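You operate a simulated robot arm through the tools that you are given. There is no shell and no other tool. Be economical: measure what you need, move in short steps, check, and stop when the job is done.

The job below is to be done with a simulated two-armed robot. You get a single attempt, and the scene is never put back.

## Task
Put the 4 A fuse from the middle of the desk on the shelf of the brown table and the 2 A fuse on the grey shelf over the sump box. Put one of the registers from the top of the brown table on the top of the steel table. Pick up the blue brush with one hand, pass it to the other hand and put it on the shelf under the register table. Take the large strainer from the top of the pipe table and leave it on the top of the brown table. Open the black meter lid. Do these in any order. Set down upright: large strainer.

Only the result counts: the job must be done as asked and must still hold three seconds after the hand-in. Knocking over, shifting, dropping, spilling or breaking anything else fails it. A push-on lid holds only when it is set on centred and level and pressed home; a screw cap is set on level and turned clockwise until tight.

## Robot
Two 7-joint arms with fingered hands on one trunk, on a base that drives. Base frame: it is fixed to the floor where the robot stands at the start and does not move with it; the origin is under the middle of the robot, x ahead of it, y to its left, z up; the surface under the hand at the start is at about z = 0.85. Lengths are in m, angles in rad, forces in N, time in s.
The left shoulder is at the start at [0.07, 0.142, 1.114], the right one opposite. With the tool pointing down near the work surface each hand reaches from about 0.44 to 0.8 m from the robot's upright axis, wherever it stands, measured 20 degrees to its own side. Places, roughly: black meter lid [-2, -4.1, 1]; blue brush (3x2x12 cm) [-1, 2.3, 0.9]; fuse [0.5, 0.25, 0.75]; grey shelf over the sump box (34x17 cm) [-1.48, 0.98, 1]; large strainer [-3.5, 2.5, 0.75]; register [-2, 2.25, 0.75]; shelf of the brown table [-1.6, 2.5, 0.3]; shelf under the register table [0.5, 1.7, 0.3]; top of the brown table [-1.6, 2.5, 0.8]; top of the steel table (57x20 cm) [-1.96, 1.14, 0.86]. Payload 3.6 kg a hand.
The tool frame of a hand sits at the grasp point between the pads (the TCP): z along the fingers, y along the line on which they close. The tips reach 0.025 m beyond it. The gripper opens to 0.088 m. The gripper's body begins 0.029 m behind the TCP. The gripper is a hand of 5 fingers: y runs from the thumb to the fingers, the wrist lies at [-0.013, -0.097, -0.162] in the tool frame, and closing takes about 1.5 s.
Orientation is told as [roll, pitch, yaw] about the base's x, y, z axes, in that order, counted from this pose: with the fingers straight down and the wrist toward the robot, the tool's x, y and z point along [0, 1, 0], [1, 0, 0] and [0, 0, -1] of the base frame.

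## Interface
- The arms move only by the tool apply_moves. It takes "left_deltas", "right_deltas" or both (then of equal length, played together; a hand with none holds still); each is a list of rows, each an object (a shift or turn left out is 0, a gripper value left out holds the last) with "turn": the turn, a rotation vector about the base's x, y, z in rad, a list of three; "translation": the shift along the base's x, y, z in mm, a list of three; "grip": the finger opening in mm, from 0 to 88. In form: [{"turn": [ax, ay, az], "translation": [x, y, z], "grip": grip}, ...]. A call has 1 to 10 rows; each row shifts and turns the commanded pose from where the row before left it. Rows are played at 5 a second. More than 0.05 m and 0.15 rad between two rows, or a gripper value outside its range, and nothing of the call is played. Where a pose cannot be reached the arm comes as near as it can. A force on the tool above 40 N (or 10 N above the force at the start of the call, whichever is more), or a blocked arm, ends the call early, and 0.2 s more pass. Each finger travels about 0.072 m/s and halts on what it meets, pressing with about 33 N; the grip force reading is that of the motor and also rises with nothing between the fingers. The clock runs only during rows and for 0.2 s after the last one: add rows that do not move to give the fingers time. It gives the time, the measured TCP pose, the force on the tool (base axes), the opening and the grip force at its end, in the units of the frame above (readings bear some noise), with the torque about the TCP (base axes, N m) and any sound that the robot's microphone picked up.
- Cameras (640 x 400 px; columns grow to the right, rows downward): "scene" is now at [0.1376, 0.0258, 1.3494]; the picture's right is [0.29, -0.96, 0.00], its down [-0.48, -0.15, -0.86] and it looks along [0.83, 0.25, -0.50] (base axes); focal length 250 px, centre (320, 200). "left" rides on the left gripper at [-0.059, -0.079, -0.105] in its tool frame; the picture's right is [-0.73, -0.32, 0.61], its down [0.62, -0.68, 0.38] and it looks along [0.29, 0.66, 0.70] (tool axes); focal length 234 px, centre (320, 200). "right" rides on the right gripper at [0.059, -0.079, -0.105] in its tool frame; the picture's right is [-0.73, 0.32, -0.61], its down [-0.62, -0.68, 0.38] and it looks along [-0.29, 0.66, 0.70] (tool axes); focal length 234 px, centre (320, 200). There is no depth. A picture from a camera that has moved, and an enlarged one, comes with that camera's place and axes in the base frame and with its lens.
- get_image(camera): a new picture of that camera. The clock stands still meanwhile.
- slide_trunk(by): slides the trunk up (or, below 0, down) by that many m; the arms and the scene camera ride with it, the base frame stays. It gives what a move gives, with no picture.
- base_move(legs): drives the robot by 1 to 6 legs, each [ahead, left, turn to the left] in m, m and rad, along the robot's own axes; the way and the turn of a leg run together, so that a leg with both is an arc; at most 1.5 m and 3.142 rad a leg. The arms and the cameras ride along, it lands a little off, and it stops where it bumps. It gives what a move gives.
- grasp_type(shape, hand): the hand has 5 fingers and takes this shape, open, in about a second: jaw (thumb against the fingers, like two jaws); tri (thumb and two fingers); tip (a fingertip pinch); poke (one finger out to press); point (the index stretched); flat (the hand flat); cup (the hand cupped); fist (a fist). The gripper value then closes the fingers along that shape, each until it touches; the sizes above hold for jaw. It gives what a move gives, with no picture.
- turn_head(pan, tilt): turns the head with the scene camera to pan (to the left, within 1.501 rad either way) and tilt (down, from -0.506 to 1.204), counted from straight ahead of the robot. It gives what a move gives.
- close_up(camera, box): a new picture of the part [left, top, right, bottom] of that camera's present view, enlarged. The clock stands still meanwhile.
- job_done(): hands the job in; it is judged then, once.

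Work in short steps. Places have to be worked out from the pictures, the camera data and where the tool is seen: move nearer, look again, correct. Check each grasp and each placing, and mend what went wrong. You have 186 turns and 166 pictures in all, those below and enlarged ones among them. Open the grippers and draw the arms clear of the work before you hand the job in, unless the task says otherwise; then end with one line.

The tools are called after "Request:" by a JSON object that holds its "fn" and its "kwargs". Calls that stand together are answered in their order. apply_moves: Moves the arms, as the interface text tells. Its arguments: {"type":"object","properties":{"left_deltas":{"type":"array","items":{"type":"object","properties":{"turn":{"type":"array","items":{"type":"number"}},"translation":{"type":"array","items":{"type":"number"}},"grip":{"type":"number"}}}},"right_deltas":{"type":"array","items":{"type":"object","properties":{"turn":{"type":"array","items":{"type":"number"}},"translation":{"type":"array","items":{"type":"number"}},"grip":{"type":"number"}}}}},"required":[]} The other tools are called the same way: slide_trunk (by) slides the trunk up or down; grasp_type (shape, hand) gives the hand a shape; base_move (legs) drives the base; turn_head (pan, tilt) turns the head that bears the scene camera; get_image (camera) takes a picture; close_up (camera, box) takes an enlarged picture of a part of a camera's view; job_done () hands the job in.

At the start:

```text
time: 0.0
left_position: [0.421, 0.3803, 1.2559]
left_tool_rot: [0.0, -0.002, 0.002]
left_contact_force: [-0.5, 0.1, 0.3]
left_torque: [-0.01, -0.02, 0.0]
left_grip_width: 0.0878
left_gripper_force: 0.1
left_shape: jaw
right_position: [0.5648, -0.0616, 1.0853]
right_tool_rot: [0.0, -0.001, 0.0]
right_contact_force: [-0.7, 0.0, 0.5]
right_torque: [-0.01, 0.0, 0.01]
right_grip_width: 0.0879
right_gripper_force: 0.0
right_shape: jaw
trunk travel left (down, up): [-0.65, 0.29]
robot x, y, heading: [0.0008, -0.0006, 0.003]
head pan, tilt: [0.295, 0.525]
```

scene: 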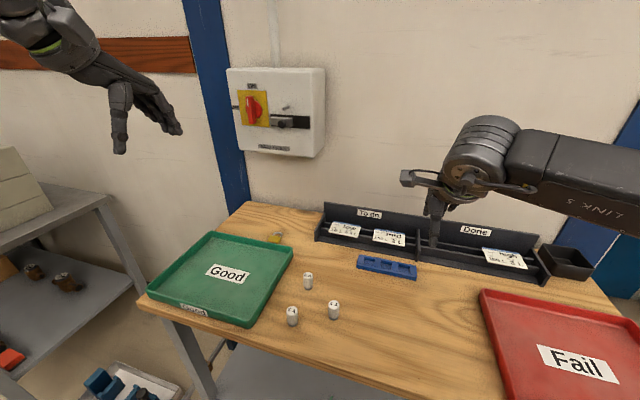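
right: 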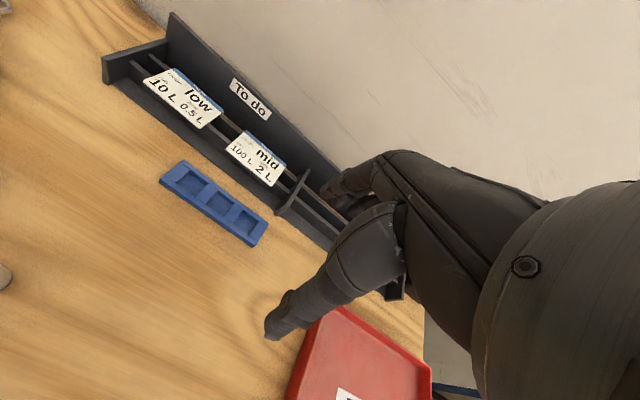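
left: 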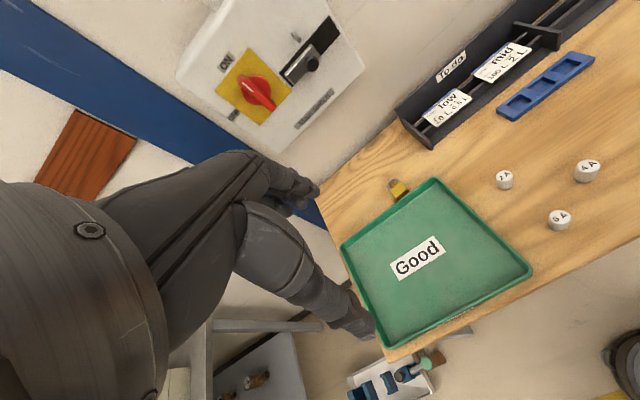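

I'll look closely at the three fuses to read their labels.

Request:
{"fn": "close_up", "kwargs": {"camera": "scene", "box": [260, 255, 360, 335]}}

Request:
{"fn": "close_up", "kwargs": {"camera": "left", "box": [470, 140, 630, 240]}}

```text
5.00 times, centred on (310, 295) of scene
camera zoom: at [0.1376, 0.0258, 1.3494], right [0.29, -0.96, 0.0], down [-0.48, -0.15, -0.86], along [0.83, 0.25, -0.5], focal length 1248 px, centre (370, -275)
```

zoom: 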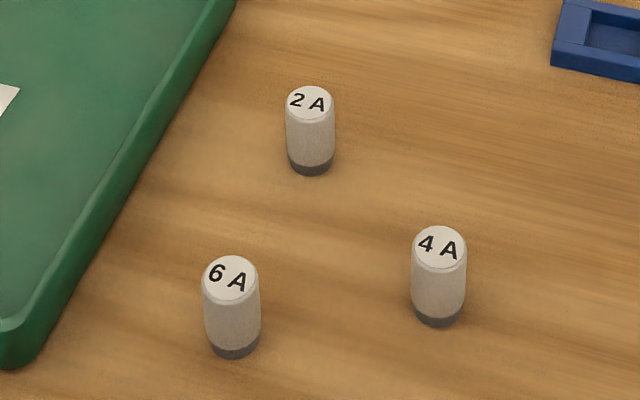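

```text
4.00 times, centred on (550, 190) of left
camera zoom: at [0.3418, 0.322, 1.3604], right [-0.32, -0.73, -0.61], down [-0.68, 0.62, -0.38], along [0.66, 0.29, -0.7], focal length 937 px, centre (-600, 240)
```

zoom: 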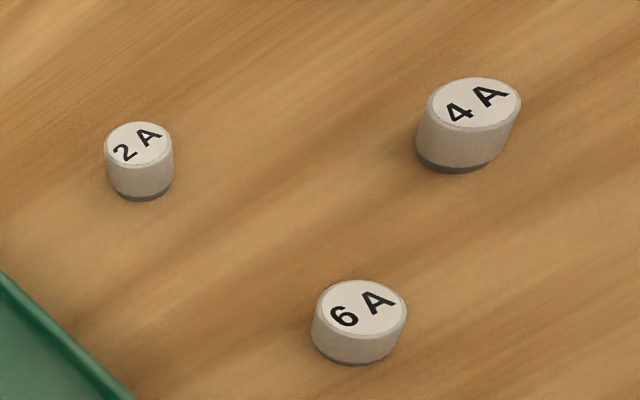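

The desk is at z≈0.853 and the fuse tops are at 0.893. By triangulation, 4A is at (0.478, 0.099), 2A at (0.538, 0.179) and 6A at (0.438, 0.178). I'll shift the base back and left so both hands can reach, then look around to the left.

Request:
{"fn": "base_move", "kwargs": {"legs": [[-0.12, 0.14, 0]]}}

Request:
{"fn": "turn_head", "kwargs": {"pan": 1.45, "tilt": 0.35}}

Request:
{"fn": "get_image", "kwargs": {"camera": "scene"}}

```text
time: 1.5
left_position: [0.3002, 0.5186, 1.2553]
left_tool_rot: [0.002, 0.0, 0.005]
left_contact_force: [0.6, 0.0, -0.9]
left_torque: [0.01, -0.02, -0.01]
left_grip_width: 0.0878
left_gripper_force: 0.0
left_shape: jaw
right_position: [0.4463, 0.0743, 1.0851]
right_tool_rot: [0.0, 0.0, 0.003]
right_contact_force: [-0.3, -0.3, -0.1]
right_torque: [-0.01, 0.0, -0.01]
right_grip_width: 0.0878
right_gripper_force: 0.1
right_shape: jaw
trunk travel left (down, up): [-0.65, 0.29]
robot x, y, heading: [-0.1166, 0.1349, 0.004]
head pan, tilt: [0.295, 0.525]
```

```text
time: 2.9
left_position: [0.3007, 0.5179, 1.2555]
left_tool_rot: [0.0, -0.001, 0.005]
left_contact_force: [-0.4, -0.2, -0.6]
left_torque: [-0.03, 0.01, 0.01]
left_grip_width: 0.0879
left_gripper_force: 0.1
left_shape: jaw
right_position: [0.4446, 0.0749, 1.0837]
right_tool_rot: [0.0, -0.001, 0.002]
right_contact_force: [0.0, 0.4, 0.0]
right_torque: [0.0, -0.05, -0.01]
right_grip_width: 0.0878
right_gripper_force: 0.0
right_shape: jaw
trunk travel left (down, up): [-0.65, 0.29]
robot x, y, heading: [-0.1208, 0.1397, 0.004]
head pan, tilt: [1.45, 0.351]
```

```text
160 pictures are left
camera scene: at [-0.0575, 0.2285, 1.3655], right [0.99, -0.12, 0.0], down [-0.04, -0.34, -0.94], along [0.11, 0.93, -0.34], focal length 250 px, centre (320, 200)
```

scene: 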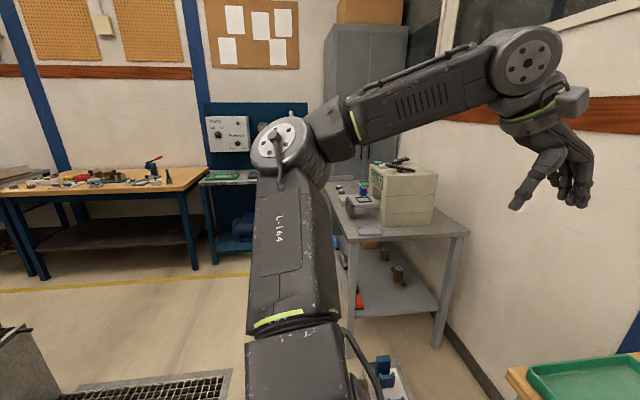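

The way ahead is clear. I'll turn both hands to a 45° forward tilt with the closing line horizontal, so the fuses can stay upright.

Request:
{"fn": "apply_moves", "kwargs": {"right_deltas": [{"turn": [0.0512, -0.0512, -0.1235], "grip": 60}, {"turn": [0.0512, -0.0512, -0.1235]}, {"turn": [0.0512, -0.0512, -0.1235]}, {"turn": [0.0512, -0.0512, -0.1235]}, {"turn": [0.0512, -0.0512, -0.1235]}, {"turn": [0.0512, -0.0512, -0.1235]}, {"turn": [0.0512, -0.0512, -0.1235]}, {"turn": [0.0512, -0.0512, -0.1235]}, {"turn": [0.0512, -0.0512, -0.1235]}, {"turn": [0.0512, -0.0512, -0.1235]}], "left_deltas": [{"turn": [-0.0512, -0.0512, 0.1235], "grip": 60}, {"turn": [-0.0512, -0.0512, 0.1235]}, {"turn": [-0.0512, -0.0512, 0.1235]}, {"turn": [-0.0512, -0.0512, 0.1235]}, {"turn": [-0.0512, -0.0512, 0.1235]}, {"turn": [-0.0512, -0.0512, 0.1235]}, {"turn": [-0.0512, -0.0512, 0.1235]}, {"turn": [-0.0512, -0.0512, 0.1235]}, {"turn": [-0.0512, -0.0512, 0.1235]}, {"turn": [-0.0512, -0.0512, 0.1235]}]}}

Request:
{"fn": "apply_moves", "kwargs": {"right_deltas": [{"turn": [0.0512, -0.0512, -0.1235]}, {"turn": [0.0512, -0.0512, -0.1235]}, {}, {}], "left_deltas": [{"turn": [-0.0512, -0.0512, 0.1235]}, {"turn": [-0.0512, -0.0512, 0.1235]}, {}, {}]}}

Request:
{"fn": "turn_head", "kwargs": {"pan": 0.0, "tilt": 0.7}}

Request:
{"fn": "get_image", "kwargs": {"camera": "scene"}}

Request:
{"fn": "get_image", "kwargs": {"camera": "right"}}

```text
time: 5.1
left_position: [0.3005, 0.5192, 1.2556]
left_tool_rot: [-0.672, -0.086, 1.323]
left_contact_force: [0.0, 0.3, -0.3]
left_torque: [0.02, -0.02, 0.03]
left_grip_width: 0.0607
left_gripper_force: 0.0
left_shape: jaw
right_position: [0.4457, 0.0747, 1.0849]
right_tool_rot: [0.671, -0.089, -1.32]
right_contact_force: [-0.5, -0.3, 0.1]
right_torque: [-0.02, 0.02, -0.03]
right_grip_width: 0.0601
right_gripper_force: 0.1
right_shape: jaw
trunk travel left (down, up): [-0.65, 0.29]
robot x, y, heading: [-0.118, 0.1339, 0.003]
head pan, tilt: [1.45, 0.351]
```

```text
time: 6.1
left_position: [0.3, 0.519, 1.2564]
left_tool_rot: [-0.785, 0.004, 1.576]
left_contact_force: [0.2, -0.3, -1.4]
left_torque: [-0.02, -0.04, 0.01]
left_grip_width: 0.0602
left_gripper_force: 0.1
left_shape: jaw
right_position: [0.4452, 0.0764, 1.085]
right_tool_rot: [0.785, -0.002, -1.571]
right_contact_force: [-0.3, 0.0, -0.3]
right_torque: [-0.02, 0.0, -0.01]
right_grip_width: 0.0602
right_gripper_force: 0.1
right_shape: jaw
trunk travel left (down, up): [-0.65, 0.29]
robot x, y, heading: [-0.1197, 0.1353, 0.008]
head pan, tilt: [1.45, 0.351]
```

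```text
time: 7.7
left_position: [0.3001, 0.5185, 1.2559]
left_tool_rot: [-0.784, 0.0, 1.576]
left_contact_force: [0.1, -0.5, -0.2]
left_torque: [0.03, 0.03, 0.04]
left_grip_width: 0.0602
left_gripper_force: 0.0
left_shape: jaw
right_position: [0.4455, 0.0762, 1.0849]
right_tool_rot: [0.785, -0.002, -1.569]
right_contact_force: [0.3, 0.7, -0.3]
right_torque: [0.01, -0.01, -0.01]
right_grip_width: 0.0603
right_gripper_force: 0.0
right_shape: jaw
trunk travel left (down, up): [-0.65, 0.29]
robot x, y, heading: [-0.1166, 0.1341, 0.003]
head pan, tilt: [0.0, 0.7]
```

```text
159 pictures are left
camera scene: at [0.0164, 0.1364, 1.3341], right [0.0, -1.0, 0.0], down [-0.64, 0.0, -0.76], along [0.76, 0.0, -0.64], focal length 250 px, centre (320, 200)
```

scene: 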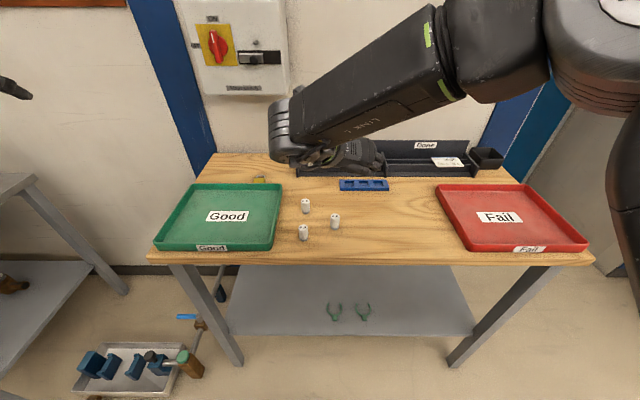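

```text
158 pictures are left
camera right: at [0.4133, 0.1542, 1.2008], right [-0.94, -0.32, -0.08], down [-0.17, 0.68, -0.71], along [0.29, -0.66, -0.7], focal length 234 px, centre (320, 200)
```

right: 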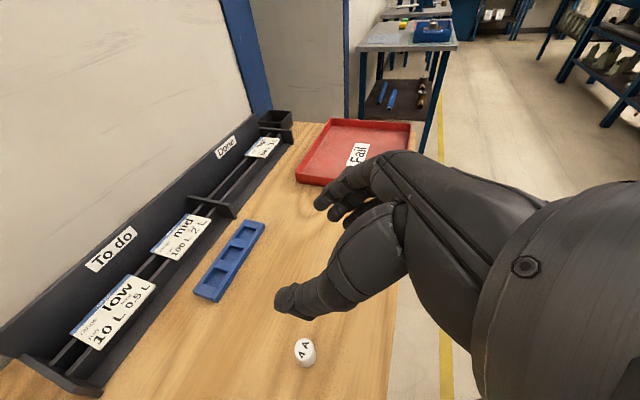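

The right hand would pass close to the 6A fuse, so the left hand will take 4A, coming in from the clear side, and the right hand will take 2A. I'll shift the base right and move the right arm aside.

Request:
{"fn": "base_move", "kwargs": {"legs": [[0, -0.2, 0]]}}

Request:
{"fn": "apply_moves", "kwargs": {"right_deltas": [{"translation": [-5, -45, 10]}, {"translation": [-5, -45, 10]}, {"translation": [-5, -45, 10]}, {"translation": [-5, -45, 10]}, {"translation": [0, -20, 0]}, {}], "left_deltas": [{"translation": [20, -30, -25]}, {"translation": [20, -35, -25]}, {"translation": [20, -35, -25]}, {"translation": [20, -35, -25]}, {"translation": [20, -35, -25]}, {"translation": [0, -15, -25]}]}}

Request:
{"fn": "get_image", "kwargs": {"camera": "left"}}

Request:
{"fn": "get_image", "kwargs": {"camera": "scene"}}

```text
time: 9.2
left_position: [0.3006, 0.3165, 1.2556]
left_tool_rot: [-0.785, 0.004, 1.575]
left_contact_force: [0.5, -0.7, -0.3]
left_torque: [-0.01, -0.01, -0.03]
left_grip_width: 0.0603
left_gripper_force: 0.0
left_shape: jaw
right_position: [0.4456, -0.1261, 1.0846]
right_tool_rot: [0.787, -0.002, -1.57]
right_contact_force: [-0.5, -0.5, -0.4]
right_torque: [0.01, 0.03, -0.01]
right_grip_width: 0.0605
right_gripper_force: 0.0
right_shape: jaw
trunk travel left (down, up): [-0.65, 0.29]
robot x, y, heading: [-0.1179, -0.0666, -0.0]
head pan, tilt: [0.0, 0.7]
```

```text
time: 10.7
left_position: [0.4121, 0.2032, 1.1302]
left_tool_rot: [-0.78, 0.004, 1.573]
left_contact_force: [0.5, 0.2, 0.2]
left_torque: [0.02, 0.0, 0.01]
left_grip_width: 0.0603
left_gripper_force: 0.1
left_shape: jaw
left hand out of reach, approached as far as the arm can: row 4, 5, 6
right_position: [0.4248, -0.331, 1.1261]
right_tool_rot: [0.787, -0.001, -1.571]
right_contact_force: [-0.7, 1.1, 0.7]
right_torque: [-0.03, 0.02, 0.02]
right_grip_width: 0.0605
right_gripper_force: 0.1
right_shape: jaw
trunk travel left (down, up): [-0.65, 0.29]
robot x, y, heading: [-0.1201, -0.0663, -0.002]
head pan, tilt: [0.0, 0.7]
```

```text
157 pictures are left
camera left: at [0.3796, 0.1252, 1.2453], right [0.94, -0.32, 0.08], down [-0.17, -0.68, -0.71], along [0.28, 0.65, -0.7], focal length 234 px, centre (320, 200)
```

left: 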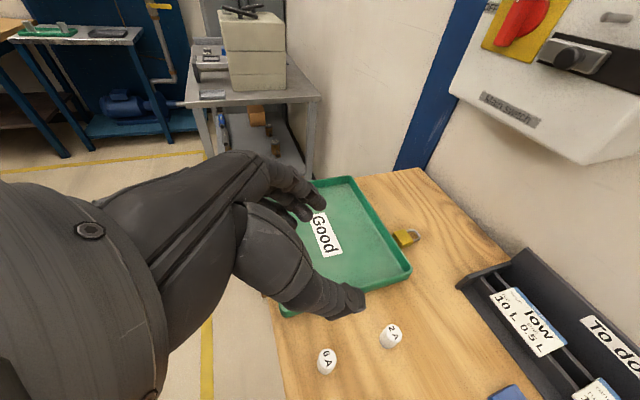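

```text
156 pictures are left
camera scene: at [0.0168, -0.065, 1.3341], right [0.0, -1.0, 0.0], down [-0.64, 0.0, -0.76], along [0.76, 0.0, -0.64], focal length 250 px, centre (320, 200)
```

scene: 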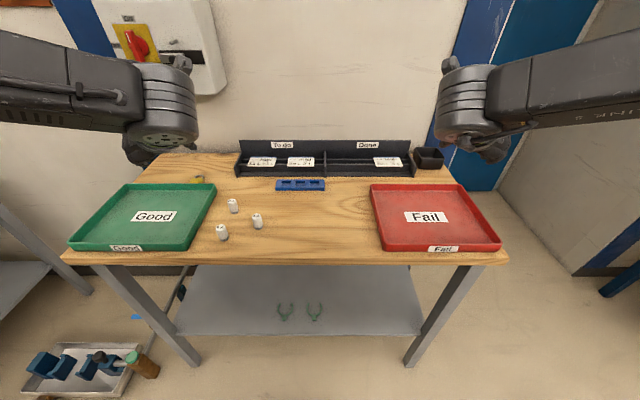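

The left arm stopped short of its command in this posture, possibly in a local configuration limit. I'll lower it toward the pre-grasp and see whether it recovers.

Request:
{"fn": "apply_moves", "kwargs": {"left_deltas": [{"translation": [5, -10, -30]}, {"translation": [5, -10, -30]}, {"translation": [5, -10, -30]}, {}, {}]}}

```text
time: 11.8
left_position: [0.466, 0.2056, 1.0824]
left_tool_rot: [-0.781, 0.003, 1.572]
left_contact_force: [0.0, -0.6, -0.1]
left_torque: [0.01, 0.0, -0.02]
left_grip_width: 0.0603
left_gripper_force: 0.0
left_shape: jaw
left hand out of reach, approached as far as the arm can: row 1, 2, 3
right_position: [0.4254, -0.3307, 1.1268]
right_tool_rot: [0.785, 0.0, -1.57]
right_contact_force: [0.6, -1.1, -0.1]
right_torque: [-0.03, 0.03, -0.03]
right_grip_width: 0.0602
right_gripper_force: 0.0
right_shape: jaw
trunk travel left (down, up): [-0.65, 0.29]
robot x, y, heading: [-0.1158, -0.0655, -0.004]
head pan, tilt: [0.0, 0.7]
```

The tilted pose is in a poor arm configuration. I'll return both hands to the neutral tool-down orientation, which also suits the shelves.

Request:
{"fn": "apply_moves", "kwargs": {"left_deltas": [{"turn": [0.0512, 0.0512, -0.1235]}, {"turn": [0.0512, 0.0512, -0.1235]}, {"turn": [0.0512, 0.0512, -0.1235]}, {"turn": [0.0512, 0.0512, -0.1235]}, {"turn": [0.0512, 0.0512, -0.1235]}, {"turn": [0.0512, 0.0512, -0.1235]}, {"turn": [0.0512, 0.0512, -0.1235]}, {"turn": [0.0512, 0.0512, -0.1235]}, {"turn": [0.0512, 0.0512, -0.1235]}, {"turn": [0.0512, 0.0512, -0.1235]}], "right_deltas": [{"turn": [-0.0512, 0.0512, 0.1235]}, {"turn": [-0.0512, 0.0512, 0.1235]}, {"turn": [-0.0512, 0.0512, 0.1235]}, {"turn": [-0.0512, 0.0512, 0.1235]}, {"turn": [-0.0512, 0.0512, 0.1235]}, {"turn": [-0.0512, 0.0512, 0.1235]}, {"turn": [-0.0512, 0.0512, 0.1235]}, {"turn": [-0.0512, 0.0512, 0.1235]}, {"turn": [-0.0512, 0.0512, 0.1235]}, {"turn": [-0.0512, 0.0512, 0.1235]}]}}

Request:
{"fn": "apply_moves", "kwargs": {"left_deltas": [{"turn": [0.0512, 0.0512, -0.1235]}, {"turn": [0.0512, 0.0512, -0.1235]}, {}, {}], "right_deltas": [{"turn": [-0.0512, 0.0512, 0.1235]}, {"turn": [-0.0512, 0.0512, 0.1235]}, {}, {}]}}

Request:
{"fn": "get_image", "kwargs": {"camera": "left"}}

Request:
{"fn": "get_image", "kwargs": {"camera": "scene"}}

```text
time: 14.1
left_position: [0.4656, 0.2047, 1.0827]
left_tool_rot: [-0.113, -0.088, 0.254]
left_contact_force: [0.0, 0.9, -0.2]
left_torque: [0.0, -0.01, 0.0]
left_grip_width: 0.0605
left_gripper_force: 0.1
left_shape: jaw
right_position: [0.4262, -0.3277, 1.1242]
right_tool_rot: [0.113, -0.09, -0.251]
right_contact_force: [0.1, -0.1, 0.8]
right_torque: [-0.01, 0.0, 0.02]
right_grip_width: 0.0603
right_gripper_force: 0.1
right_shape: jaw
trunk travel left (down, up): [-0.65, 0.29]
robot x, y, heading: [-0.1177, -0.0638, -0.001]
head pan, tilt: [0.0, 0.7]
```

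```text
time: 15.1
left_position: [0.4661, 0.2056, 1.0817]
left_tool_rot: [-0.001, 0.0, 0.003]
left_contact_force: [0.6, -0.5, 0.6]
left_torque: [0.05, 0.0, -0.03]
left_grip_width: 0.0602
left_gripper_force: 0.1
left_shape: jaw
right_position: [0.4271, -0.3269, 1.1252]
right_tool_rot: [0.0, 0.001, 0.001]
right_contact_force: [-0.2, 0.9, -0.9]
right_torque: [0.01, -0.04, 0.01]
right_grip_width: 0.0604
right_gripper_force: 0.1
right_shape: jaw
trunk travel left (down, up): [-0.65, 0.29]
robot x, y, heading: [-0.1152, -0.0618, 0.002]
head pan, tilt: [0.0, 0.7]
```

```text
155 pictures are left
camera left: at [0.387, 0.145, 1.1864], right [-0.32, -0.73, -0.61], down [-0.68, 0.62, -0.38], along [0.66, 0.29, -0.7], focal length 234 px, centre (320, 200)
```

left: 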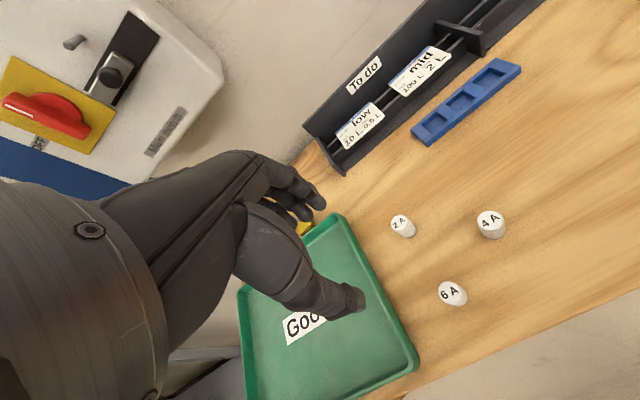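

```text
154 pictures are left
camera scene: at [0.017, -0.0654, 1.3341], right [0.0, -1.0, 0.0], down [-0.64, 0.0, -0.76], along [0.76, 0.0, -0.64], focal length 250 px, centre (320, 200)
```

scene: 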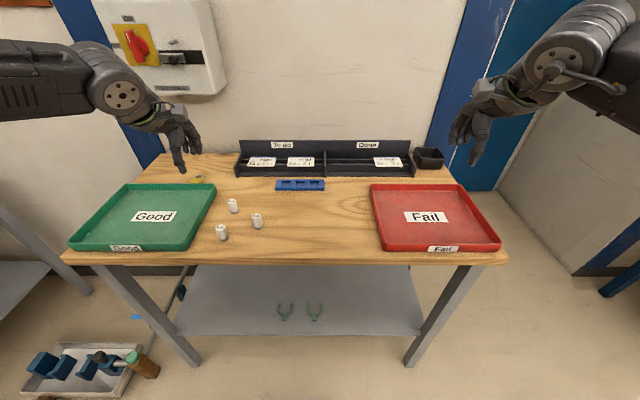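

Both hands are back to neutral. Using the left camera I put 4A at about (0.481, 0.098). I'll move the left hand to hover over it.

Request:
{"fn": "apply_moves", "kwargs": {"left_deltas": [{"translation": [3, -36, 0]}, {"translation": [5, -36, -30]}, {"translation": [6, -35, -45]}, {"translation": [0, 0, -45]}, {}, {}]}}

Request:
{"fn": "get_image", "kwargs": {"camera": "left"}}

Request:
{"fn": "close_up", "kwargs": {"camera": "scene", "box": [180, 130, 340, 250]}}

```text
refused: row 3 steps farther than a row can; nothing moved
```

```text
153 pictures are left
camera left: at [0.387, 0.145, 1.1864], right [-0.32, -0.73, -0.61], down [-0.68, 0.62, -0.38], along [0.66, 0.29, -0.7], focal length 234 px, centre (320, 200)
```

left: 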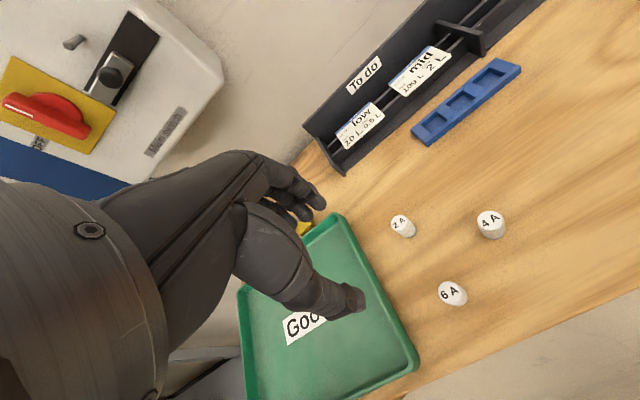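

```text
3.33 times, centred on (260, 190) of scene
camera zoom: at [0.017, -0.0654, 1.3341], right [0.0, -1.0, 0.0], down [-0.64, 0.0, -0.76], along [0.76, 0.0, -0.64], focal length 832 px, centre (520, 233)
```

zoom: 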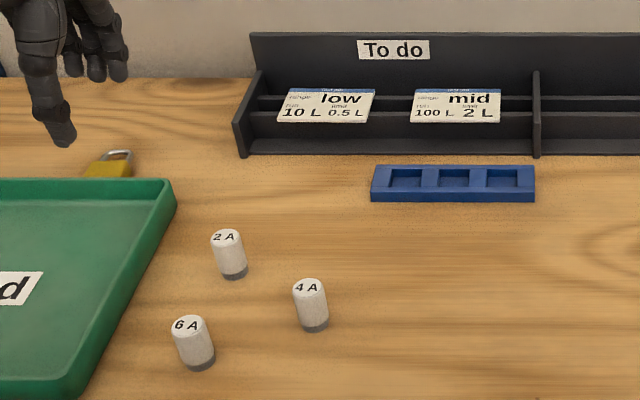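

The refusal was only the step size. 4A is at about (0.478, 0.097), so I'll use smaller steps.

Request:
{"fn": "apply_moves", "kwargs": {"left_deltas": [{"translation": [3, -36, 0]}, {"translation": [5, -36, -25]}, {"translation": [4, -36, -25]}, {"translation": [0, 0, -35]}, {"translation": [0, 0, -35]}, {}, {}]}}

Request:
{"fn": "get_image", "kwargs": {"camera": "left"}}

Request:
{"fn": "close_up", "kwargs": {"camera": "scene", "box": [180, 130, 340, 250]}}

```text
time: 16.6
left_position: [0.4786, 0.095, 0.9621]
left_tool_rot: [-0.001, 0.001, 0.003]
left_contact_force: [-0.2, -0.3, -0.3]
left_torque: [-0.02, -0.04, 0.03]
left_grip_width: 0.0605
left_gripper_force: 0.1
left_shape: jaw
right_position: [0.4268, -0.3286, 1.1245]
right_tool_rot: [-0.001, -0.003, 0.001]
right_contact_force: [0.1, -0.6, -0.2]
right_torque: [-0.02, 0.01, -0.01]
right_grip_width: 0.0604
right_gripper_force: 0.1
right_shape: jaw
trunk travel left (down, up): [-0.65, 0.29]
robot x, y, heading: [-0.1195, -0.0634, -0.0]
head pan, tilt: [0.0, 0.7]
```

```text
151 pictures are left
camera left: at [0.3995, 0.0368, 1.0666], right [-0.32, -0.73, -0.61], down [-0.68, 0.62, -0.38], along [0.66, 0.29, -0.7], focal length 234 px, centre (320, 200)
```

left: 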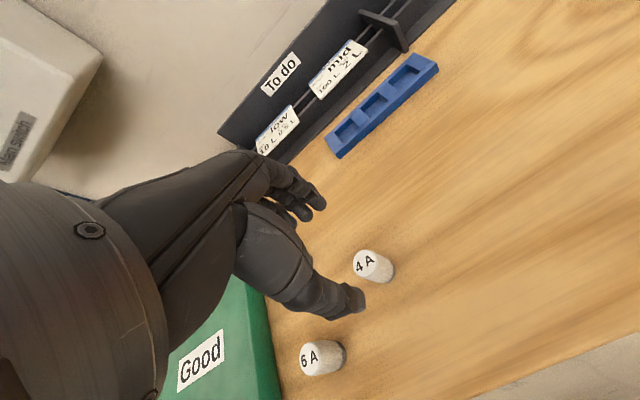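

```text
3.33 times, centred on (260, 190) of scene
camera zoom: at [0.0168, -0.0655, 1.3341], right [0.0, -1.0, 0.0], down [-0.64, 0.0, -0.76], along [0.76, 0.0, -0.64], focal length 832 px, centre (520, 233)
```

zoom: 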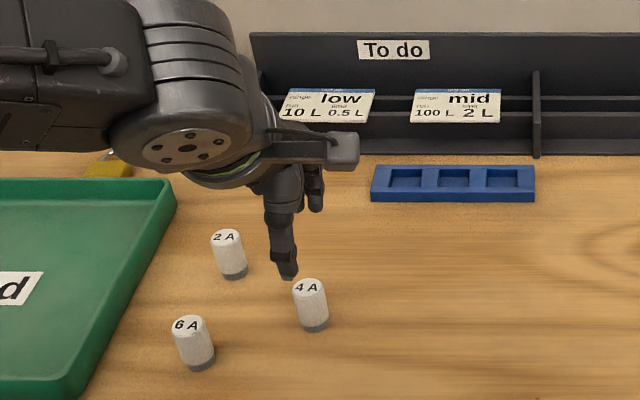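

The projected TCP axis lands on 4A's top. I'll descend to z≈0.884, which leaves the tips just above the desk, and close.

Request:
{"fn": "apply_moves", "kwargs": {"left_deltas": [{"translation": [0, 0, -26]}, {"translation": [0, 0, -26]}, {"translation": [0, 0, -26]}, {}, {"grip": 30}, {"grip": 10}, {}, {}, {}]}}

Request:
{"fn": "get_image", "kwargs": {"camera": "left"}}

```text
time: 18.6
left_position: [0.4728, 0.102, 0.8893]
left_tool_rot: [0.0, 0.0, 0.004]
left_contact_force: [-0.4, -0.5, -0.3]
left_torque: [0.01, -0.03, 0.02]
left_grip_width: 0.015
left_gripper_force: 32.4
left_shape: jaw
left hand out of reach, approached as far as the arm can: row 3
right_position: [0.4253, -0.3278, 1.1251]
right_tool_rot: [0.0, 0.002, 0.001]
right_contact_force: [0.3, -0.2, 0.4]
right_torque: [-0.04, 0.0, -0.04]
right_grip_width: 0.0605
right_gripper_force: 0.1
right_shape: jaw
trunk travel left (down, up): [-0.65, 0.29]
robot x, y, heading: [-0.1161, -0.0642, -0.0]
head pan, tilt: [0.0, 0.7]
```

```text
149 pictures are left
camera left: at [0.3939, 0.0428, 0.9934], right [-0.32, -0.73, -0.61], down [-0.68, 0.62, -0.38], along [0.66, 0.29, -0.7], focal length 234 px, centre (320, 200)
```

left: 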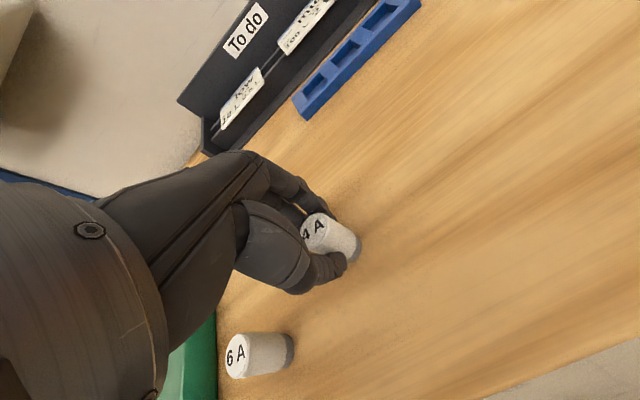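

The grip halted at 15 mm and 32 N, so the fuse appears held. I'll lift and move the left hand outward.

Request:
{"fn": "apply_moves", "kwargs": {"left_deltas": [{"translation": [0, 0, 20], "grip": 8}, {"translation": [0, 0, 40]}, {"translation": [0, 0, 45]}, {"translation": [0, 30, 35]}, {"translation": [0, 40, 25]}, {"translation": [0, 40, 20]}, {"translation": [0, 40, 20]}, {}]}}

Request:
{"fn": "get_image", "kwargs": {"camera": "left"}}

```text
time: 20.4
left_position: [0.4728, 0.2518, 1.0946]
left_tool_rot: [0.001, 0.0, 0.005]
left_contact_force: [0.4, 0.3, -0.9]
left_torque: [0.0, -0.03, -0.01]
left_grip_width: 0.0146
left_gripper_force: 33.0
left_shape: jaw
right_position: [0.426, -0.3277, 1.1248]
right_tool_rot: [-0.001, 0.0, 0.001]
right_contact_force: [0.4, -0.4, 0.4]
right_torque: [-0.01, -0.01, 0.01]
right_grip_width: 0.0601
right_gripper_force: 0.1
right_shape: jaw
trunk travel left (down, up): [-0.65, 0.29]
robot x, y, heading: [-0.1196, -0.0696, 0.001]
head pan, tilt: [0.0, 0.7]
```

```text
148 pictures are left
camera left: at [0.3936, 0.1934, 1.1987], right [-0.32, -0.73, -0.61], down [-0.68, 0.62, -0.38], along [0.66, 0.29, -0.7], focal length 234 px, centre (320, 200)
```

left: 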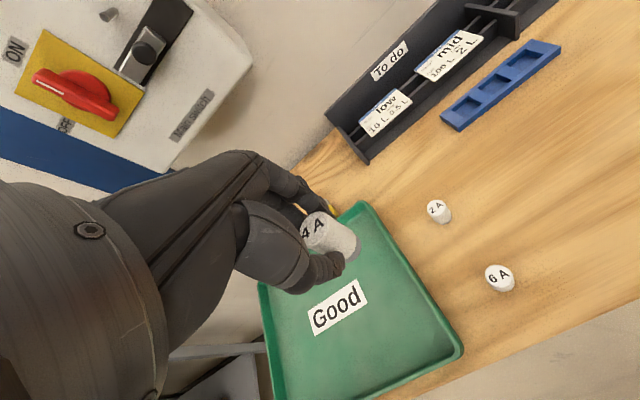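

4A is held securely. I'll shift the base left and bring the right hand over 2A.

Request:
{"fn": "base_move", "kwargs": {"legs": [[0, 0.33, 0]]}}

Request:
{"fn": "apply_moves", "kwargs": {"right_deltas": [{"translation": [20, 35, 0]}, {"translation": [20, 35, -20]}, {"translation": [20, 35, -25]}, {"translation": [20, 35, -25]}, {"translation": [20, 35, -25]}, {"translation": [10, 0, -40]}, {"translation": [0, 0, -20]}, {}]}}

Request:
{"fn": "get_image", "kwargs": {"camera": "right"}}

Request:
{"fn": "get_image", "kwargs": {"camera": "scene"}}

```text
time: 22.6
left_position: [0.4733, 0.5783, 1.0939]
left_tool_rot: [0.002, 0.0, 0.0]
left_contact_force: [0.5, -0.6, -0.2]
left_torque: [0.0, 0.01, 0.0]
left_grip_width: 0.015
left_gripper_force: 33.3
left_shape: jaw
right_position: [0.424, -0.0015, 1.1256]
right_tool_rot: [-0.001, 0.0, 0.0]
right_contact_force: [-0.2, 0.0, -0.2]
right_torque: [-0.02, -0.02, -0.03]
right_grip_width: 0.0602
right_gripper_force: 0.0
right_shape: jaw
trunk travel left (down, up): [-0.65, 0.29]
robot x, y, heading: [-0.1222, 0.2632, 0.003]
head pan, tilt: [0.0, 0.7]
```

```text
time: 24.4
left_position: [0.4713, 0.5797, 1.0933]
left_tool_rot: [0.0, -0.001, 0.001]
left_contact_force: [-0.9, 0.1, 0.2]
left_torque: [-0.01, 0.0, 0.01]
left_grip_width: 0.0146
left_gripper_force: 32.9
left_shape: jaw
right_position: [0.5354, 0.1727, 0.9684]
right_tool_rot: [0.001, -0.002, 0.001]
right_contact_force: [0.3, -0.1, -0.4]
right_torque: [0.01, 0.0, -0.01]
right_grip_width: 0.0606
right_gripper_force: 0.0
right_shape: jaw
trunk travel left (down, up): [-0.65, 0.29]
robot x, y, heading: [-0.1189, 0.2658, 0.002]
head pan, tilt: [0.0, 0.7]
```

```text
147 pictures are left
camera right: at [0.4566, 0.2314, 1.0735], right [0.32, -0.73, 0.61], down [-0.68, -0.62, -0.38], along [0.66, -0.29, -0.7], focal length 234 px, centre (320, 200)
```

right: 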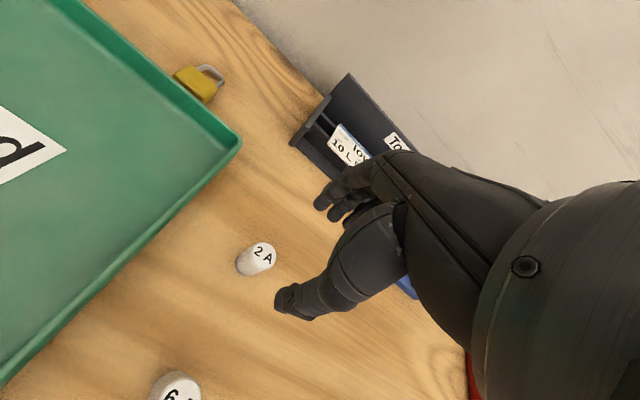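

```text
146 pictures are left
camera scene: at [0.0167, 0.2613, 1.3341], right [0.0, -1.0, 0.0], down [-0.64, 0.0, -0.76], along [0.76, 0.0, -0.64], focal length 250 px, centre (320, 200)
```

scene: 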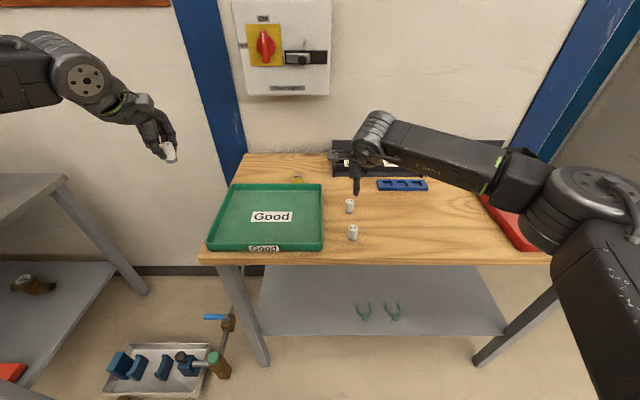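

2A sits slightly left of the TCP axis. I'll correct by (+3, +7) mm, descend and grip.

Request:
{"fn": "apply_moves", "kwargs": {"right_deltas": [{"translation": [3, 7, 0]}, {"translation": [0, 0, -28]}, {"translation": [0, 0, -28]}, {"translation": [0, 0, -28]}, {}, {"grip": 30}, {"grip": 8}, {}, {}, {}]}}

Request:
{"fn": "get_image", "kwargs": {"camera": "right"}}

```text
time: 26.6
left_position: [0.4719, 0.5791, 1.0934]
left_tool_rot: [0.0, 0.001, 0.003]
left_contact_force: [-0.5, -0.6, -1.2]
left_torque: [0.05, 0.0, -0.03]
left_grip_width: 0.0147
left_gripper_force: 33.4
left_shape: jaw
right_position: [0.539, 0.1801, 0.8856]
right_tool_rot: [0.0, -0.001, 0.002]
right_contact_force: [0.1, -0.8, 0.3]
right_torque: [0.01, 0.02, -0.02]
right_grip_width: 0.0167
right_gripper_force: 32.6
right_shape: jaw
trunk travel left (down, up): [-0.65, 0.29]
robot x, y, heading: [-0.1181, 0.2625, -0.001]
head pan, tilt: [0.0, 0.7]
```

```text
145 pictures are left
camera right: at [0.4597, 0.2391, 0.9902], right [0.32, -0.73, 0.61], down [-0.68, -0.62, -0.38], along [0.66, -0.29, -0.7], focal length 234 px, centre (320, 200)
```

right: 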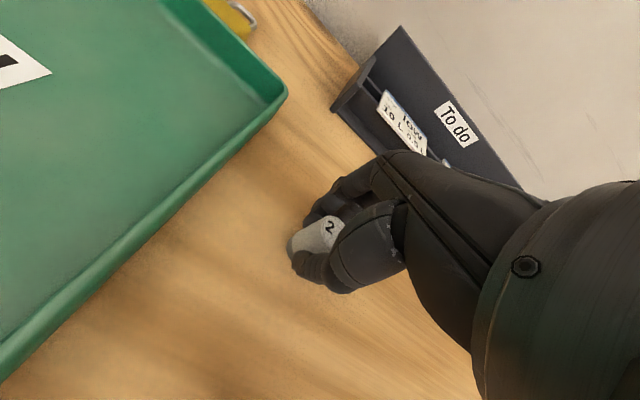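

2A is gripped. I'll lift it, back away, and turn to face the other side of the room.

Request:
{"fn": "apply_moves", "kwargs": {"right_deltas": [{"translation": [0, 0, 30], "grip": 6}, {"translation": [0, 0, 45]}, {"translation": [0, 0, 45]}, {"translation": [0, 0, 45]}, {"translation": [-20, -20, 40]}, {"translation": [-30, -30, 20]}, {"translation": [-30, -30, 0]}, {}]}}

Request:
{"fn": "base_move", "kwargs": {"legs": [[-0.6, 0, 0], [0, 0, 1.57]]}}

Request:
{"fn": "turn_head", "kwargs": {"pan": 0.6, "tilt": 0.35}}

Request:
{"fn": "get_image", "kwargs": {"camera": "scene"}}

Request:
{"fn": "get_image", "kwargs": {"camera": "right"}}

```text
time: 28.4
left_position: [0.4731, 0.5786, 1.0933]
left_tool_rot: [0.0, 0.002, 0.001]
left_contact_force: [-0.5, -0.3, -0.5]
left_torque: [0.03, 0.03, 0.0]
left_grip_width: 0.0147
left_gripper_force: 33.6
left_shape: jaw
right_position: [0.4567, 0.103, 1.1108]
right_tool_rot: [-0.001, 0.001, 0.0]
right_contact_force: [-0.3, 1.0, 0.2]
right_torque: [-0.01, 0.01, 0.02]
right_grip_width: 0.0165
right_gripper_force: 33.1
right_shape: jaw
trunk travel left (down, up): [-0.65, 0.29]
robot x, y, heading: [-0.1181, 0.2599, 0.003]
head pan, tilt: [0.0, 0.7]
```

```text
time: 35.5
left_position: [-1.0207, 0.8541, 1.0933]
left_tool_rot: [0.0, -0.002, 1.566]
left_contact_force: [0.3, 0.5, 1.3]
left_torque: [0.01, 0.03, -0.02]
left_grip_width: 0.0144
left_gripper_force: 33.3
left_shape: jaw
right_position: [-0.5432, 0.8349, 1.1119]
right_tool_rot: [0.0, 0.001, 1.565]
right_contact_force: [-0.8, 0.6, -0.4]
right_torque: [-0.02, 0.03, 0.0]
right_grip_width: 0.0164
right_gripper_force: 32.7
right_shape: jaw
trunk travel left (down, up): [-0.65, 0.29]
robot x, y, heading: [-0.7087, 0.2591, 1.567]
head pan, tilt: [0.0, 0.7]
```

```text
time: 36.5
left_position: [-1.0204, 0.8533, 1.0933]
left_tool_rot: [0.0, 0.002, 1.567]
left_contact_force: [0.3, 1.1, -0.7]
left_torque: [0.0, -0.02, -0.01]
left_grip_width: 0.0145
left_gripper_force: 33.5
left_shape: jaw
right_position: [-0.544, 0.834, 1.1112]
right_tool_rot: [0.0, 0.0, 1.566]
right_contact_force: [1.3, -0.3, 0.1]
right_torque: [-0.02, 0.0, -0.03]
right_grip_width: 0.0164
right_gripper_force: 32.7
right_shape: jaw
trunk travel left (down, up): [-0.65, 0.29]
robot x, y, heading: [-0.7063, 0.2607, 1.566]
head pan, tilt: [0.6, 0.351]
```

```text
144 pictures are left
camera scene: at [-0.7573, 0.3867, 1.3654], right [0.83, 0.56, 0.0], down [0.19, -0.29, -0.94], along [-0.53, 0.78, -0.34], focal length 250 px, centre (320, 200)
```

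scene: 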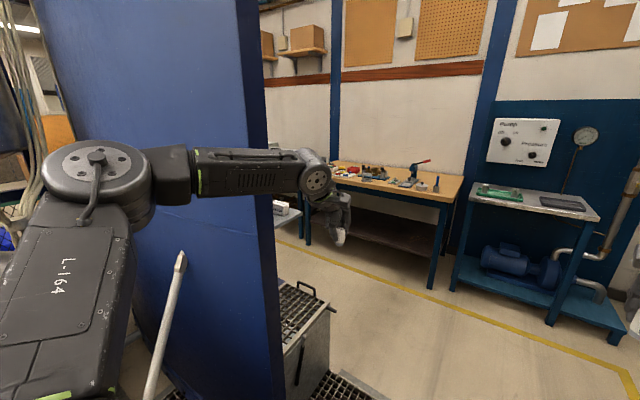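

```text
143 pictures are left
camera right: at [-0.6021, 0.756, 1.2161], right [0.73, 0.32, 0.61], down [0.62, -0.68, -0.38], along [0.29, 0.66, -0.7], focal length 234 px, centre (320, 200)
```

right: 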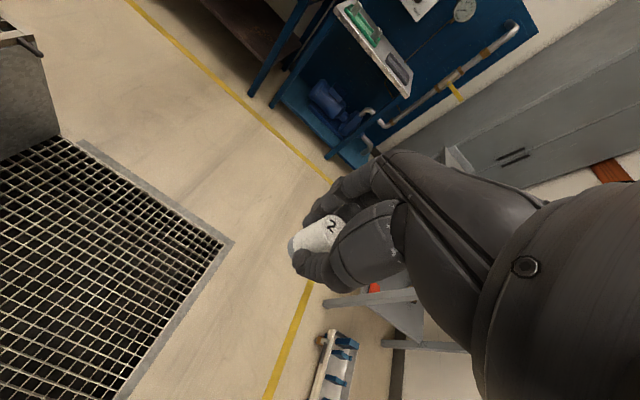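

A blue partition stands to my left, with the sump box behind it. I'll drive along the clear aisle to get past the partition and then look west.

Request:
{"fn": "base_move", "kwargs": {"legs": [[0, 0.0, 0], [0.0, -0.2, 0], [0.8, 0, 0]]}}

Request:
{"fn": "turn_head", "kwargs": {"pan": 1.3, "tilt": 0.35}}

Request:
{"fn": "get_image", "kwargs": {"camera": "scene"}}

```text
time: 42.3
left_position: [-0.8354, 1.6397, 1.0931]
left_tool_rot: [-0.001, 0.0, 1.59]
left_contact_force: [-0.3, 0.2, -0.1]
left_torque: [0.0, -0.02, -0.02]
left_grip_width: 0.0145
left_gripper_force: 32.7
left_shape: jaw
right_position: [-0.359, 1.632, 1.1119]
right_tool_rot: [0.002, -0.002, 1.588]
right_contact_force: [1.6, -0.5, 0.5]
right_torque: [-0.02, 0.01, -0.01]
right_grip_width: 0.0164
right_gripper_force: 32.5
right_shape: jaw
trunk travel left (down, up): [-0.65, 0.29]
robot x, y, heading: [-0.5064, 1.0547, 1.586]
head pan, tilt: [0.6, 0.351]
```

```text
time: 43.4
left_position: [-0.8368, 1.6394, 1.0941]
left_tool_rot: [0.0, 0.0, 1.591]
left_contact_force: [0.0, 0.9, -0.4]
left_torque: [0.0, 0.03, -0.02]
left_grip_width: 0.0145
left_gripper_force: 33.3
left_shape: jaw
right_position: [-0.3586, 1.6338, 1.1112]
right_tool_rot: [0.0, 0.0, 1.588]
right_contact_force: [0.3, -0.4, -0.1]
right_torque: [0.0, -0.03, 0.01]
right_grip_width: 0.0165
right_gripper_force: 32.6
right_shape: jaw
trunk travel left (down, up): [-0.65, 0.29]
robot x, y, heading: [-0.5073, 1.0561, 1.587]
head pan, tilt: [1.3, 0.351]
```

```text
142 pictures are left
camera scene: at [-0.5988, 1.1268, 1.3655], right [0.25, 0.97, 0.0], down [0.33, -0.09, -0.94], along [-0.91, 0.24, -0.34], focal length 250 px, centre (320, 200)
```

scene: 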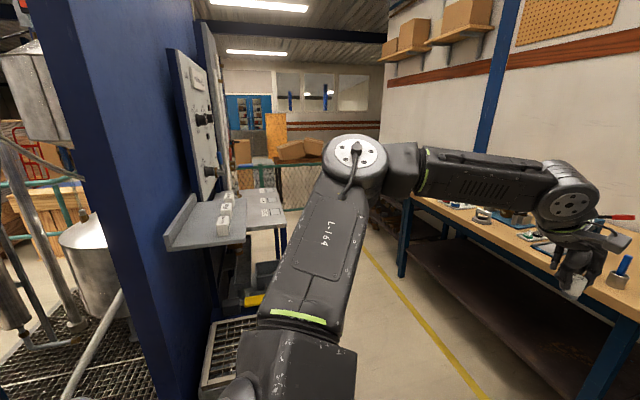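

The grey shelf is visible on the far side of the partition. I'll take a closer look.

Request:
{"fn": "close_up", "kwargs": {"camera": "scene", "box": [130, 130, 330, 255]}}

Request:
{"fn": "close_up", "kwargs": {"camera": "scene", "box": [400, 160, 640, 310]}}

```text
3.20 times, centred on (230, 192) of scene
camera zoom: at [-0.5988, 1.1268, 1.3655], right [0.25, 0.97, 0.0], down [0.33, -0.09, -0.94], along [-0.91, 0.24, -0.34], focal length 799 px, centre (608, 224)
```

zoom: 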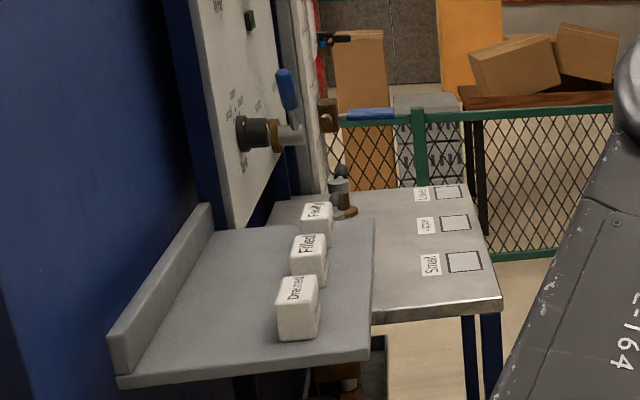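

```text
2.67 times, centred on (520, 235) of scene
camera zoom: at [-0.5988, 1.1268, 1.3655], right [0.25, 0.97, 0.0], down [0.33, -0.09, -0.94], along [-0.91, 0.24, -0.34], focal length 666 px, centre (-213, 107)
```

zoom: 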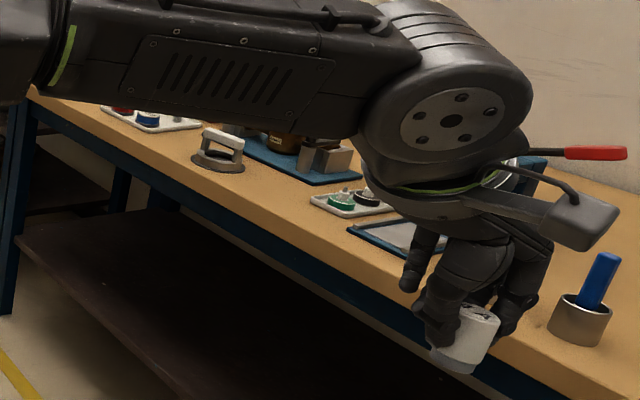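

I now have the layout. The grey shelf spans x −1.65 to −1.29 and y 0.9 to 1.08 at z≈1.0, with three white blocks near y≈1.01. I'll retract the left hand, raise the right one, and turn to face the shelf from the east.

Request:
{"fn": "apply_moves", "kwargs": {"left_deltas": [{"translation": [-5, -30, 30]}, {"translation": [-5, -30, 30]}, {"translation": [-5, -30, 30]}, {"translation": [-5, -30, 30]}, {"translation": [-5, -30, 30]}, {}], "right_deltas": [{"translation": [0, 0, 20]}, {"translation": [0, 0, 20]}, {"translation": [0, 0, 20]}, {}, {}, {}]}}

Request:
{"fn": "base_move", "kwargs": {"legs": [[0, 0, 1.9]]}}

Request:
{"fn": "turn_head", "kwargs": {"pan": 0.0, "tilt": 0.5}}

Request:
{"fn": "get_image", "kwargs": {"camera": "scene"}}

```text
time: 44.8
left_position: [-0.8612, 1.4901, 1.2425]
left_tool_rot: [0.0, 0.001, 1.589]
left_contact_force: [-0.6, 0.6, -0.3]
left_torque: [0.0, 0.02, 0.01]
left_grip_width: 0.0146
left_gripper_force: 33.3
left_shape: jaw
right_position: [-0.3587, 1.6323, 1.1725]
right_tool_rot: [0.0, 0.001, 1.588]
right_contact_force: [-0.2, 0.6, 0.6]
right_torque: [-0.01, -0.01, 0.02]
right_grip_width: 0.0163
right_gripper_force: 33.1
right_shape: jaw
trunk travel left (down, up): [-0.65, 0.29]
robot x, y, heading: [-0.5069, 1.053, 1.589]
head pan, tilt: [1.3, 0.351]
```

```text
time: 49.8
left_position: [-0.8052, 0.5793, 1.2423]
left_tool_rot: [0.001, -0.001, -2.789]
left_contact_force: [0.6, 0.4, -0.6]
left_torque: [-0.02, 0.0, -0.04]
left_grip_width: 0.0147
left_gripper_force: 32.9
left_shape: jaw
right_position: [-1.1039, 1.006, 1.1713]
right_tool_rot: [0.0, -0.002, -2.791]
right_contact_force: [0.4, -0.4, -0.6]
right_torque: [0.02, 0.0, -0.01]
right_grip_width: 0.0161
right_gripper_force: 32.8
right_shape: jaw
trunk travel left (down, up): [-0.65, 0.29]
robot x, y, heading: [-0.5089, 1.0528, -2.79]
head pan, tilt: [1.3, 0.351]
```

```text
time: 51.2
left_position: [-0.8062, 0.5786, 1.2431]
left_tool_rot: [0.001, 0.0, -2.789]
left_contact_force: [0.2, 0.6, -0.5]
left_torque: [0.03, -0.02, 0.01]
left_grip_width: 0.0146
left_gripper_force: 33.4
left_shape: jaw
right_position: [-1.1035, 1.0055, 1.1703]
right_tool_rot: [0.002, -0.002, -2.79]
right_contact_force: [0.0, 0.5, 0.5]
right_torque: [-0.02, -0.05, 0.03]
right_grip_width: 0.0162
right_gripper_force: 32.8
right_shape: jaw
trunk travel left (down, up): [-0.65, 0.29]
robot x, y, heading: [-0.5089, 1.0543, -2.791]
head pan, tilt: [0.0, 0.499]
```

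```text
139 pictures are left
camera scene: at [-0.6404, 1.0044, 1.3518], right [-0.34, 0.94, 0.0], down [0.45, 0.16, -0.88], along [-0.82, -0.3, -0.48], focal length 250 px, centre (320, 200)
```

scene: 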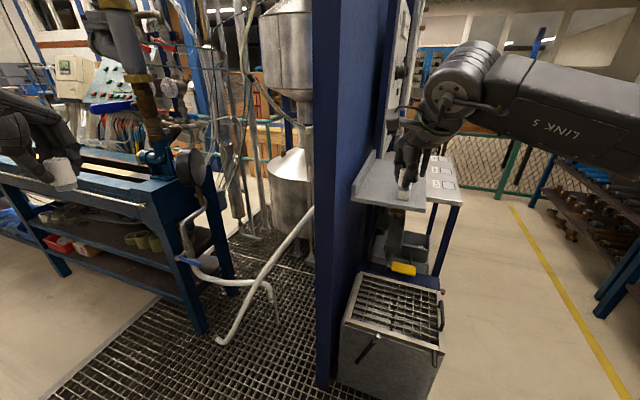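

The sump box sits under the shelf and the way forward is clear. I'll drive ahead 0.19 m, hover the right hand over the free strip of the shelf, and look.

Request:
{"fn": "base_move", "kwargs": {"legs": [[0.19, 0, 0]]}}

Request:
{"fn": "get_image", "kwargs": {"camera": "scene"}}

Request:
{"fn": "get_image", "kwargs": {"camera": "right"}}

```text
time: 52.8
left_position: [-0.976, 0.515, 1.2428]
left_tool_rot: [0.0, 0.001, -2.785]
left_contact_force: [0.3, -0.7, -0.7]
left_torque: [-0.04, -0.01, 0.01]
left_grip_width: 0.0145
left_gripper_force: 32.8
left_shape: jaw
right_position: [-1.2754, 0.942, 1.1723]
right_tool_rot: [0.0, -0.001, -2.787]
right_contact_force: [0.4, -0.5, -0.1]
right_torque: [0.04, 0.02, 0.01]
right_grip_width: 0.0161
right_gripper_force: 33.0
right_shape: jaw
trunk travel left (down, up): [-0.65, 0.29]
robot x, y, heading: [-0.6817, 0.9917, -2.786]
head pan, tilt: [0.0, 0.499]
```

```text
138 pictures are left
camera scene: at [-0.8112, 0.9413, 1.3519], right [-0.35, 0.94, 0.0], down [0.45, 0.17, -0.88], along [-0.82, -0.3, -0.48], focal length 250 px, centre (320, 200)
```

scene: 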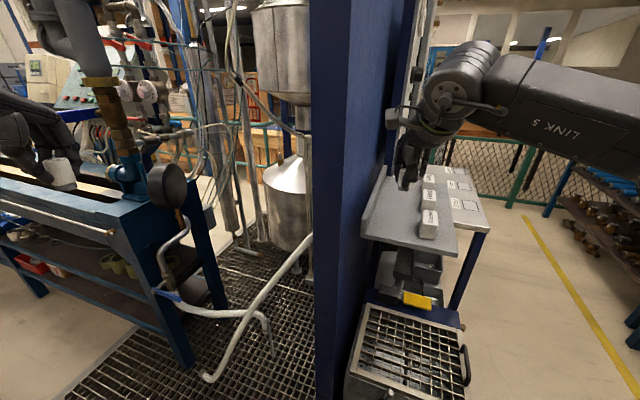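

```text
137 pictures are left
camera right: at [-1.18, 0.9137, 1.2769], right [-0.55, 0.57, 0.61], down [0.42, 0.82, -0.38], along [-0.72, 0.04, -0.69], focal length 234 px, centre (320, 200)
```

right: 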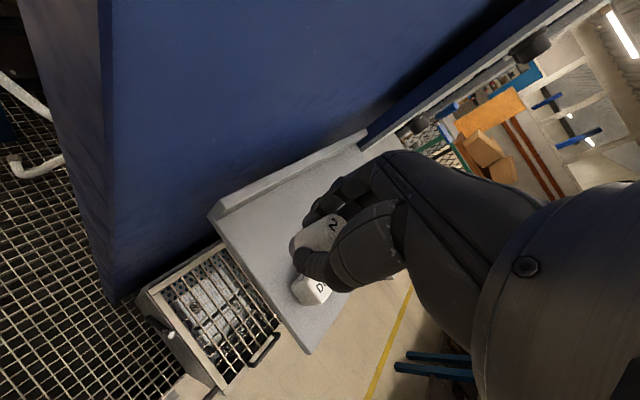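

The shelf top is at z≈1.0, its lip is at y<0.89, and the blocks are at y≥0.99. I'll move 2A over (−1.40, 0.94) and lower it to just above the surface.

Request:
{"fn": "apply_moves", "kwargs": {"right_deltas": [{"translation": [-42, -1, 0]}, {"translation": [-42, -1, 0]}, {"translation": [-41, 0, 0]}, {"translation": [0, 0, -40]}, {"translation": [0, 0, -40]}, {"translation": [0, 0, -30]}, {}]}}

Request:
{"fn": "get_image", "kwargs": {"camera": "right"}}

Request:
{"fn": "close_up", "kwargs": {"camera": "scene", "box": [330, 120, 490, 270]}}

```text
time: 54.4
left_position: [-0.9752, 0.5151, 1.2424]
left_tool_rot: [0.001, 0.0, -2.785]
left_contact_force: [-0.6, 0.9, 0.4]
left_torque: [0.01, -0.01, 0.05]
left_grip_width: 0.0145
left_gripper_force: 33.0
left_shape: jaw
right_position: [-1.4027, 0.9402, 1.0588]
right_tool_rot: [0.0, -0.002, -2.787]
right_contact_force: [-0.4, -0.2, -0.3]
right_torque: [0.0, -0.02, -0.01]
right_grip_width: 0.0164
right_gripper_force: 32.9
right_shape: jaw
trunk travel left (down, up): [-0.65, 0.29]
robot x, y, heading: [-0.6835, 0.9893, -2.781]
head pan, tilt: [0.0, 0.499]
```

```text
136 pictures are left
camera right: at [-1.3057, 0.9116, 1.1646], right [-0.55, 0.57, 0.61], down [0.42, 0.82, -0.38], along [-0.72, 0.04, -0.69], focal length 234 px, centre (320, 200)
```

right: 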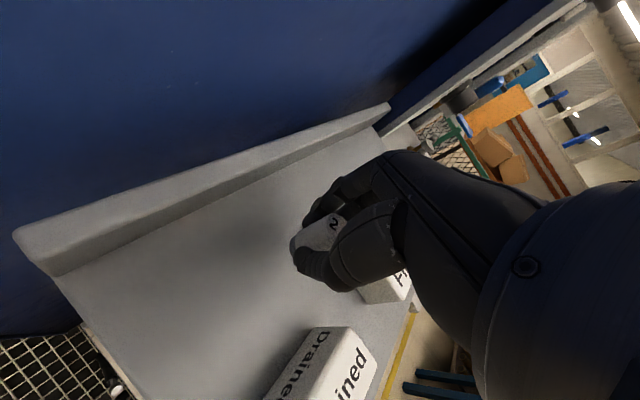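

```text
2.67 times, centred on (410, 195) of scene
camera zoom: at [-0.8117, 0.9413, 1.3519], right [-0.35, 0.94, 0.0], down [0.45, 0.17, -0.88], along [-0.82, -0.3, -0.48], focal length 666 px, centre (80, 213)
```

zoom: 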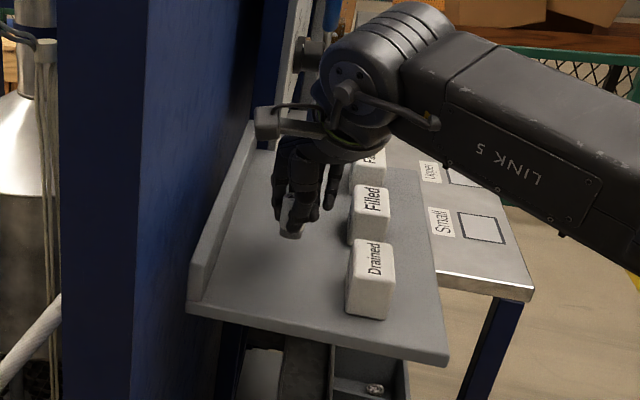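

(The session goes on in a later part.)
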